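You operate a simulated robot arm through the tools that you are given. There is no shell and no other tool. Be economical: measure what you need, move in short steps, check, and stop when the job is done.

Carry out the task below with a simulated robot arm. There is one attempt and no reset: what you move stays moved.

TASK
Put the yellow cap from the side deck and the black cap from the side deck in the grey tray.
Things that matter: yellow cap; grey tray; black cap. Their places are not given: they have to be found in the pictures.

It is judged by the outcome, as a careful person would: the job done as asked, and still so three seconds after it is handed in. It fails if anything else is knocked over, pushed out of place, dropped, spilled or broken.

THE ROBOT
A 6-joint arm with a two-finger parallel gripper, fixed in place. Base frame: the origin is at the foot of the arm, x ahead of it, y to its left, z up; the work surface is at about z = 0. Lengths are in cm, angles in degrees, forces in N, time in s.
With the tool pointing down near the work surface it reaches from about 18 to 46 cm from the base axis. Its first joint turns from -70.0 to 70.0 degrees. Payload 1.9 kg.
Tool frame: the origin (TCP) lies between the finger pads and is the grasp point; the fingertips stand 2.3 cm ahead of it; z points along the fingers, y is the line along which they close. The gripper opens to 9.4 cm. The fingers are 3.8 cm wide and 1 cm thick; the gripper's body (5.4 by 9.6 cm) begins 3.9 cm behind the TCP.
Orientation is that of the tool frame in the base frame, as a unit quaternion [x, y, z, w]. With the fingers straight down and closing along the base's y, the tool's x points along the base's -x, its y along +y and its z along -z.

THE INTERFACE
- The arm moves only by the tool send_rows. Its argument "steps" is a list that holds one entry, the list of rows, each a list of 6 numbers: the shift along the tool's x, y, z in cm, then the turn, a rotation vector about the tool's x, y, z in degrees. In form: [[[tx, ty, tz, rx, ry, rz], ...]]. A call has 1 to 20 rows; each row is the pose to reach, as a shift and turn from the pose commanded when the call began, along the tool's axes at that moment. "fingers" is the finger opening in cm, from 0 to 9.4, set as the call begins (left out, the last holds). A row lasts 0.2 s, in which the tool goes at most 5 cm and 8.6 degrees; a call with a longer step from one row to the next is refused whole, and so is a gripper value outside its range. A pose out of reach is approached as far as the arm can. The call stops where the force on the tool passes 40 N (or 10 N more than at its start, if that is more) or the arm is blocked; 0.2 s more then pass. The fingers move at their own pace (about 10.8 cm/s each) and stop on an object; they squeeze with about 22 N. The grip force told is the motor's: it shows also when the fingers shut on nothing. Time passes only in rows, and 0.2 s behind the last, so rows that repeat a pose let the fingers close. It gives the time, the measured TCP pose, the force on the tool (base axes), the opening and the grip force at its end, in the units of the frame above (readings bear some noise).
- Cameras (640 x 400 px; columns grow to the right, rows downward): "scene" is fixed at [4.62, 30.04, 43.88]; the picture's right is [-0.86, -0.50, 0.00], its down [-0.22, 0.37, -0.90] and it looks along [0.45, -0.78, -0.43] (base axes); focal length 318 px, centre (320, 200). "wrist" rides on the gripper at [-3.9, 0, -4.4] in the tool frame; the picture's right is [0.00, -1.00, 0.00], its down [0.97, 0.00, -0.24] and it looks along [0.24, 0.00, 0.97] (tool axes); focal length 218 px, centre (320, 200).
- camera(camera): a new picture of that camera. No time passes.
- locate(camera, pixels): for up to 12 pixels [column, row] of the newest picture of that camera ("zoom" is the newest enlarged one), the place [x, y, z] in the base frame of the surface seen there, good to about 0.2 cm. No time passes.
- zoom(camera, box): a new picture of the part [left, top, right, bottom] of that camera's present view, enlarged. No time passes.
- finish_job(): hands the job in; it is judged then, once.

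Work in short steps. Measure before you move; look again where a grasp or a placing could have gone wrong, and mend it. You have 60 turns and 24 pictures in all, the two below and enlarged ones among them. Open the gripper and draw the arm clear of the work before you hand the job in, unless the task says otherwise; then end with one line.

The tools are called after "Request:" as a command line: name --argument value ..., lists and objects as JSON in quotes. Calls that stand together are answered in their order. send_rows: Moves the arm, as the interface text tells. Its arguments: {"type":"object","properties":{"steps":{"type":"array","items":{"type":"array","items":{"type":"array","items":{"type":"number"}}}},"fingers":{"type":"number"}},"required":["steps"]} The other tools are called the same way: camera (camera) takes a picture; locate (camera, pixels) gives the place of the surface under pixels of a picture; zoom (camera, box) takes an enlarged picture of a part of a camera's view; finish_job () hands the job in.

At the start:

```text
time_s: 0.0
position: [36.68, -1.85, 25.94]
tool_rot: [0.001, 1.0, 0.0, 0.0]
force: [0.4, -0.7, -0.5]
grip_width: 9.39
grasp_force: 0.0
```

scene: 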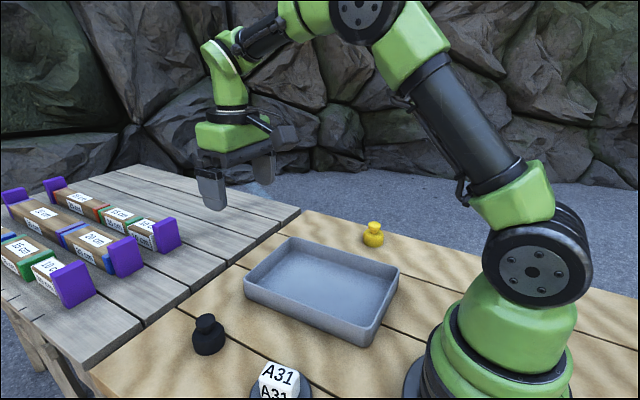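
wrist: 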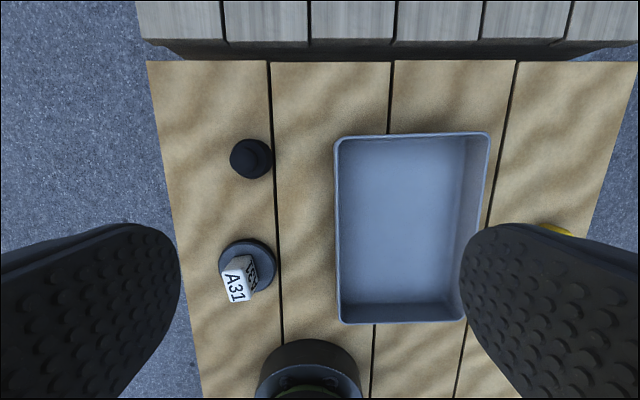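

The black cap is near scene (208,335), the yellow one near (373,235), and the tray near (322,288). I'll measure these points first.

Request:
locate --camera "scene" --pixels '[[208, 320], [208, 345], [373, 225], [373, 240], [320, 285], [250, 290], [290, 240], [398, 270], [362, 340], [278, 380], [190, 360], [373, 252]]'

Request:
locate --camera "wrist" --pixels '[[250, 158], [410, 230], [340, 138], [486, 136], [342, 320], [460, 318], [555, 229], [231, 158], [271, 158], [250, 178], [248, 265], [300, 200]]'

Request:
zoom --camera "scene" --box '[170, 290, 270, 370]'

Request:
zoom --camera "scene" --box '[330, 205, 410, 265]'

```text
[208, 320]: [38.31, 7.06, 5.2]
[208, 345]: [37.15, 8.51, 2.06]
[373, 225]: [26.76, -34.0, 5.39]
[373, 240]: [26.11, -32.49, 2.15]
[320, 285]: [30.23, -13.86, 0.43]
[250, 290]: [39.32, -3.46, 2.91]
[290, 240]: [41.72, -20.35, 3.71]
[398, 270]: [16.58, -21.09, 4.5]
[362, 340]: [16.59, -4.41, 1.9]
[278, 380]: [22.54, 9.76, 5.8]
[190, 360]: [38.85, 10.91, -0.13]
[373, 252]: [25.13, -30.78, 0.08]
```

```text
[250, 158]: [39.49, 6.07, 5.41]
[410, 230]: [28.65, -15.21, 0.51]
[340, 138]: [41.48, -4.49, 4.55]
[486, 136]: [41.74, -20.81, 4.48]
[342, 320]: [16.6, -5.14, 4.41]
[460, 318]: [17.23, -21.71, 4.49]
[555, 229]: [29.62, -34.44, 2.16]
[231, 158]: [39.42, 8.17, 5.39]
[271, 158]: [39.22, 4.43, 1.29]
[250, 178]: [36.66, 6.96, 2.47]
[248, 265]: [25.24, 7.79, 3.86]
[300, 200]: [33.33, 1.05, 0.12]
```

```text
5.00 times, centred on (220, 330) of scene
```

zoom: 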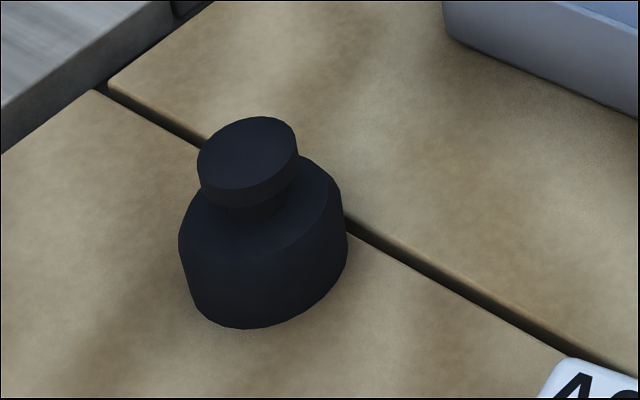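

```text
6.67 times, centred on (370, 235) of scene
```

zoom: 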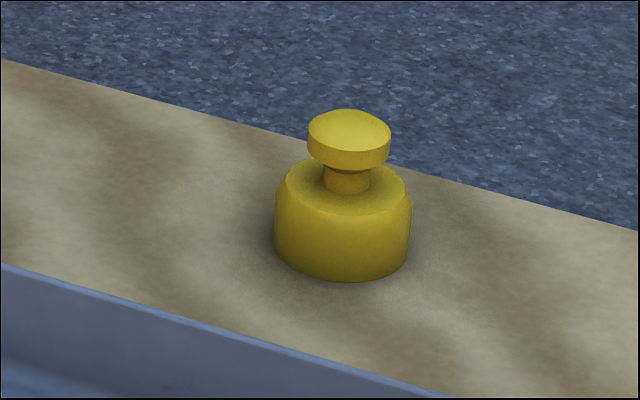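

I need finer centres. The yellow zoom is still the newest, so I'll measure its knob and body edges, and the matching pixels for the black cap in the scene view.

Request:
locate --camera "zoom" --pixels '[[349, 130], [312, 128], [387, 130], [349, 113], [349, 147], [346, 182], [278, 215], [408, 215], [342, 240], [342, 276], [300, 175], [395, 180]]'

Request:
locate --camera "scene" --pixels '[[205.4, 320.6], [196.5, 321], [214.5, 319], [207, 314.5], [204, 326.5], [192.5, 340], [225, 337], [208, 345], [208, 355]]'

Request:
zoom --camera "wrist" --box '[210, 130, 290, 190]'

```text
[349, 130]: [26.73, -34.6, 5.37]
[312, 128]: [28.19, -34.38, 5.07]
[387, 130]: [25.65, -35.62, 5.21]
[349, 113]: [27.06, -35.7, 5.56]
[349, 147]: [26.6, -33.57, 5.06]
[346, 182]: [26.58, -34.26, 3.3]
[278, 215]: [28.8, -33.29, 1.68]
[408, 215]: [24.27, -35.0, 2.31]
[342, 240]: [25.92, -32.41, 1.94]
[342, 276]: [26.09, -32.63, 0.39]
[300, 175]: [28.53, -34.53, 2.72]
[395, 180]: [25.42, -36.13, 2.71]
```

```text
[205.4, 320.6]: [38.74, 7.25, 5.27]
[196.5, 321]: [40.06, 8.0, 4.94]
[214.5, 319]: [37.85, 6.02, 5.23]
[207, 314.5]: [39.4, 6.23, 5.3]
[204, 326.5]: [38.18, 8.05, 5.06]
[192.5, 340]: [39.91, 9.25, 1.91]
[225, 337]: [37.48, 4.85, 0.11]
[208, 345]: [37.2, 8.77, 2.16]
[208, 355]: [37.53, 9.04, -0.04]
```

```text
6.67 times, centred on (250, 160) of wrist
```

zoom: 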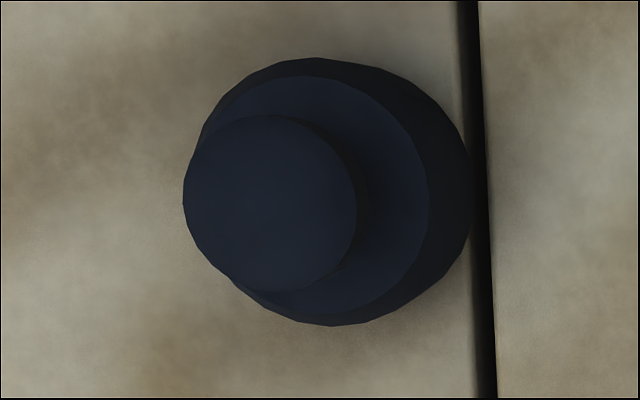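

Black cap: centre about (38.8, 7.1), body about 5.3 wide, 5.4 tall. Yellow cap: about (26.9, -34.6), same size. Tray interior is about x 17–41, y -5…-20. I'll move above the black cap with the gripper open.

Request:
send_rows --steps '[[[-0.7, 3, 0, 0, 0, 0], [-1.4, 6, 0, 0, 0, 0], [-2.1, 8.95, 0, 0, 0, 0], [-2.1, 8.95, 4, 0, 0, 0], [-2.1, 8.95, 8, 0, 0, 0], [-2.1, 8.95, 12, 0, 0, 0], [-2.1, 8.95, 15, 0, 0, 0], [-2.1, 8.95, 15, 0, 0, 0]]]' --fingers 9.4

Request:
camera --camera "wrist"

```text
time_s: 1.8
position: [38.86, 7.16, 10.98]
tool_rot: [0.001, 1.0, 0.0, 0.0]
force: [-0.2, 0.3, 0.1]
grip_width: 9.39
grasp_force: 0.0
```

```text
18 pictures are left
```

wrist: 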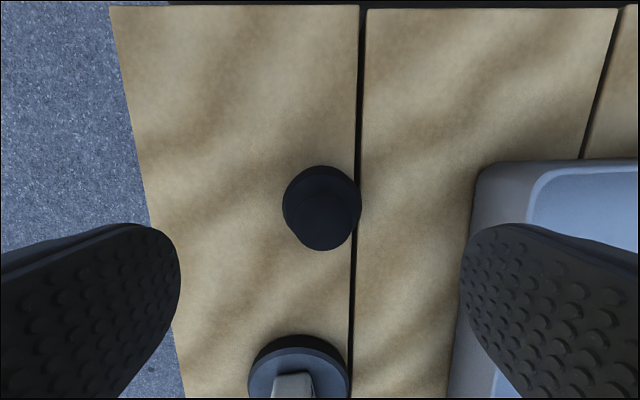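

The cap is centred laterally, near column 322. I'll check its x position.

Request:
zoom --camera "wrist" --box '[264, 155, 384, 255]'

Request:
locate --camera "wrist" --pixels '[[320, 170], [320, 190], [320, 200], [320, 210], [320, 220], [320, 230], [320, 240], [320, 246], [300, 210], [345, 210], [287, 200], [357, 200]]'

```text
4.00 times, centred on (324, 205) of wrist
```

zoom: 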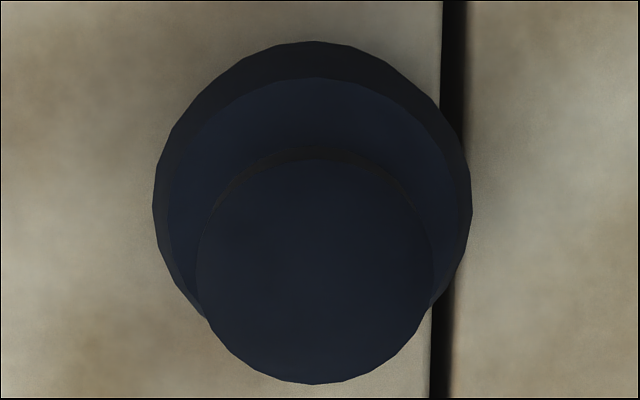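

```text
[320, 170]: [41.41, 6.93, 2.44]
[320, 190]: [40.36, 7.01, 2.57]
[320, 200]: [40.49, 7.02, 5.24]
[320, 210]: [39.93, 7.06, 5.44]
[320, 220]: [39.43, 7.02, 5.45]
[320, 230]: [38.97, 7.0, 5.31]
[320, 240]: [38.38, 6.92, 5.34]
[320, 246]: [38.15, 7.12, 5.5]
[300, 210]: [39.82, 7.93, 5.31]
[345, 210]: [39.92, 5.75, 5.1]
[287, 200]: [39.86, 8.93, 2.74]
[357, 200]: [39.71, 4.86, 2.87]
```

The knob centre is at row 222, so about (39.3, 7.0). I'll shift and descend to z≈2.8, then close.

Request:
send_rows --steps '[[[-0.45, -0.1, 2, 0, 0, 0], [-0.45, -0.1, 4, 0, 0, 0], [-0.45, -0.1, 6, 0, 0, 0], [-0.45, -0.1, 7.5, 0, 0, 0], [-0.45, -0.1, 8.2, 0, 0, 0], [-0.45, -0.1, 8.2, 0, 0, 0]]]'

Request:
send_rows --steps '[[[0, 0, 0, 0, 0, 0], [0, 0, 0, 0, 0, 0], [0, 0, 0, 0, 0, 0], [0, 0, 0, 0, 0, 0]]]' --fingers 0

```text
time_s: 3.2
position: [39.26, 6.96, 2.82]
tool_rot: [0.001, 1.0, 0.0, 0.0]
force: [-0.4, 0.1, 0.2]
grip_width: 9.4
grasp_force: 0.0
```

```text
time_s: 4.2
position: [39.36, 6.92, 2.71]
tool_rot: [0.0, 1.0, -0.001, 0.0]
force: [0.0, -0.9, -0.1]
grip_width: 5.15
grasp_force: 22.1
```

It's gripped at 5.15 cm. I'll lift it and carry it over the tray at about (34, -13).

Request:
send_rows --steps '[[[0, 0, -2, 0, 0, 0], [0, 0, -5, 0, 0, 0], [0, 0, -9, 0, 0, 0], [1, -3, -9, 0, 0, 0], [2, -7, -9, 0, 0, 0], [3, -11, -9, 0, 0, 0], [4.3, -15, -9, 0, 0, 0], [5.3, -18, -9, 0, 0, 0], [5.3, -20, -9, 0, 0, 0], [5.3, -20, -9, 0, 0, 0]]]'

Request:
camera --camera "scene"

```text
time_s: 6.4
position: [33.91, -13.1, 11.69]
tool_rot: [0.001, 1.0, 0.0, 0.0]
force: [-0.2, 0.0, -0.5]
grip_width: 5.13
grasp_force: 21.9
```

```text
16 pictures are left
```

scene: 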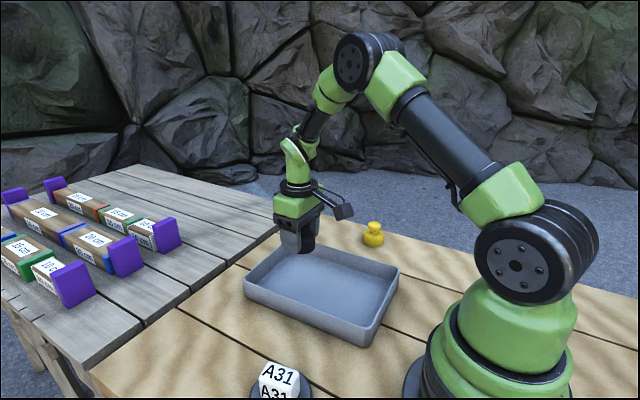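

The cap is held over the tray. I'll lower it to TCP z≈3.25, just at the tray floor, then open to 7.5.

Request:
send_rows --steps '[[[0, 0, 2.5, 0, 0, 0], [0, 0, 5, 0, 0, 0], [0, 0, 7, 0, 0, 0], [0, 0, 8, 0, 0, 0], [0, 0, 8.4, 0, 0, 0], [0, 0, 8.4, 0, 0, 0]]]'

Request:
send_rows --steps '[[[0, 0, 0, 0, 0, 0], [0, 0, 0, 0, 0, 0], [0, 0, -2, 0, 0, 0], [0, 0, -5, 0, 0, 0], [0, 0, -9, 0, 0, 0], [0, 0, -11, 0, 0, 0]]]' --fingers 8

Request:
camera --camera "wrist"

```text
time_s: 7.8
position: [33.96, -13.02, 3.22]
tool_rot: [0.001, 1.0, 0.0, 0.0]
force: [0.3, -0.5, 0.4]
grip_width: 5.15
grasp_force: 22.0
```

```text
time_s: 9.2
position: [34.01, -12.96, 14.37]
tool_rot: [0.001, 1.0, -0.001, -0.001]
force: [0.9, 0.6, -0.8]
grip_width: 7.98
grasp_force: 0.0
```

```text
15 pictures are left
```

wrist: 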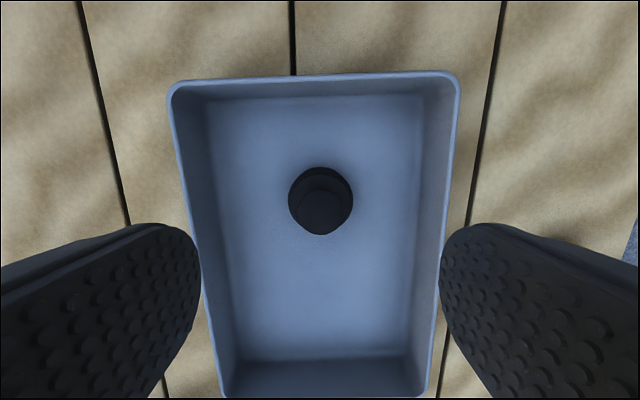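

The black cap stands in the tray. Next I'll go above the yellow cap at about (26.9, -34.6) at z≈14.

Request:
send_rows --steps '[[[1, -3, 0, 0, 0, 0], [2, -6, 0, 0, 0, 0], [3, -9, 0, 0, 0, 0], [4, -12, 0, 0, 0, 0], [5, -15, 0, 0, 0, 0], [6, -18, 0, 0, 0, 0], [7.1, -21.6, 0, 0, 0, 0], [7.1, -21.6, 2, 0, 0, 0], [7.1, -21.6, 2, 0, 0, 0]]]' --fingers 9.4

Request:
camera --camera "wrist"

```text
time_s: 11.2
position: [26.77, -34.78, 12.28]
tool_rot: [0.002, 1.0, 0.0, 0.0]
force: [0.3, 0.0, -1.7]
grip_width: 9.4
grasp_force: 0.1
```

```text
14 pictures are left
```

wrist: 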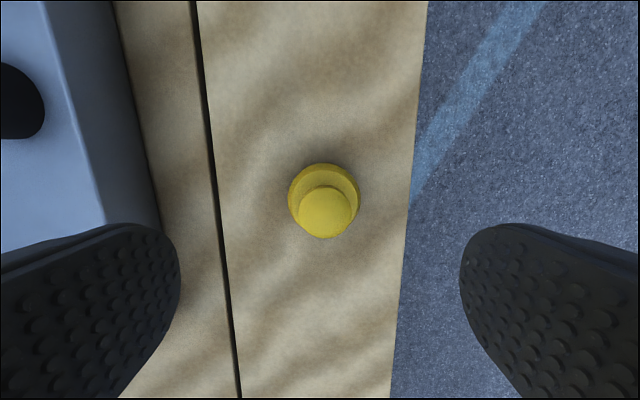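

Request:
locate --camera "wrist" --pixels '[[325, 211], [303, 211], [348, 211], [325, 190], [325, 234], [323, 175]]'

```text
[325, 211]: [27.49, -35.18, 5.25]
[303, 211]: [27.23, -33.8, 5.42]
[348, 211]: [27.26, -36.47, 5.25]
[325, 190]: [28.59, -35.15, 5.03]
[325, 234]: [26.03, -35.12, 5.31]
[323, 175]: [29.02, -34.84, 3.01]
```

The yellow cap's centre is about (27.3, -35.1). I'll correct for that, descend to z≈2.8 and grip.

Request:
send_rows --steps '[[[-0.55, -0.3, 2.5, 0, 0, 0], [-0.55, -0.3, 5, 0, 0, 0], [-0.55, -0.3, 7, 0, 0, 0], [-0.55, -0.3, 8.7, 0, 0, 0], [-0.55, -0.3, 9.5, 0, 0, 0], [-0.55, -0.3, 9.5, 0, 0, 0]]]'

Request:
send_rows --steps '[[[0, 0, 0, 0, 0, 0], [0, 0, 0, 0, 0, 0], [0, 0, 0, 0, 0, 0], [0, 0, 0, 0, 0, 0]]]' --fingers 0

```text
time_s: 12.6
position: [27.39, -34.89, 2.91]
tool_rot: [0.0, 1.0, 0.0, 0.001]
force: [1.1, 1.3, -0.6]
grip_width: 9.39
grasp_force: 0.1
```

```text
time_s: 13.6
position: [27.46, -34.95, 2.74]
tool_rot: [0.001, 1.0, 0.0, 0.0]
force: [-0.3, -0.9, 0.2]
grip_width: 5.27
grasp_force: 22.2
```

It's gripped at 5.27 cm. I'll lift it and carry it to about (24, -13).

Request:
send_rows --steps '[[[0, 0, -2, 0, 0, 0], [0, 0, -5, 0, 0, 0], [0, 0, -9, 0, 0, 0], [0.6, 4, -9, 0, 0, 0], [1.2, 8, -9, 0, 0, 0], [1.8, 12, -9, 0, 0, 0], [2.4, 16, -9, 0, 0, 0], [3, 20, -9, 0, 0, 0], [3.4, 22, -9, 0, 0, 0], [3.4, 22, -9, 0, 0, 0]]]'

Request:
camera --camera "scene"

```text
time_s: 15.8
position: [23.92, -12.9, 11.86]
tool_rot: [0.001, 1.0, -0.001, 0.001]
force: [-0.2, -0.1, -0.5]
grip_width: 5.3
grasp_force: 22.2
```

```text
13 pictures are left
```

scene: 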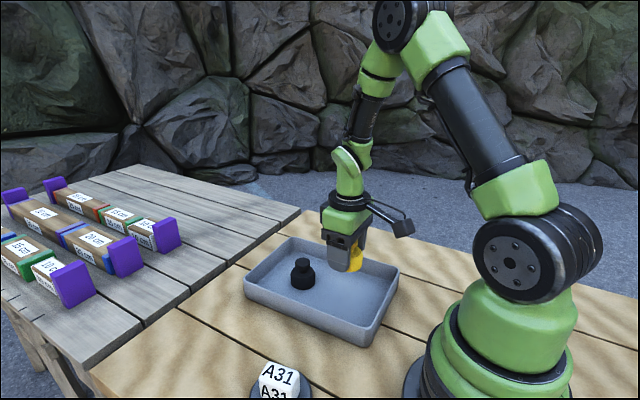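

The yellow cap is held over the tray and clear of the black one. I'll lower, release and rise.

Request:
send_rows --steps '[[[0, 0, 2.5, 0, 0, 0], [0, 0, 5, 0, 0, 0], [0, 0, 7, 0, 0, 0], [0, 0, 8, 0, 0, 0], [0, 0, 8.5, 0, 0, 0], [0, 0, 8.5, 0, 0, 0]]]'

Request:
send_rows --steps '[[[0, 0, 0, 0, 0, 0], [0, 0, 0, 0, 0, 0], [0, 0, -2, 0, 0, 0], [0, 0, -5, 0, 0, 0], [0, 0, -9, 0, 0, 0], [0, 0, -13, 0, 0, 0], [0, 0, -16, 0, 0, 0], [-4, 0, -18, 0, 0, 0], [-8, 0, -20, 0, 0, 0]]]' --fingers 8

Request:
camera --camera "scene"

```text
time_s: 17.2
position: [24.08, -12.95, 3.33]
tool_rot: [0.001, 1.0, 0.0, 0.0]
force: [0.5, -0.3, -0.6]
grip_width: 5.31
grasp_force: 22.0
```

```text
time_s: 19.2
position: [32.04, -13.16, 23.39]
tool_rot: [0.001, 1.0, 0.0, 0.0]
force: [0.3, 0.2, 0.3]
grip_width: 8.0
grasp_force: 0.0
```

```text
12 pictures are left
```

scene: 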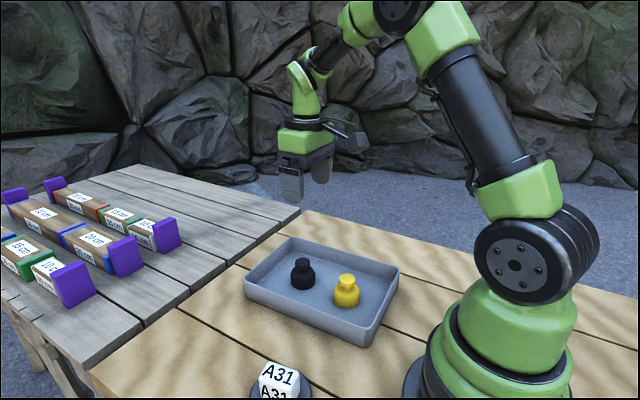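

Both caps stand upright in the tray, at (302,272) and (346,290). The gripper is open and clear of the work, so I'm handing in.

Request:
finish_job

```text
The job is handed in.
```

The yellow cap and the black cap are both standing upright in the grey tray, the arm is clear, and nothing else looks moved in the last picture.
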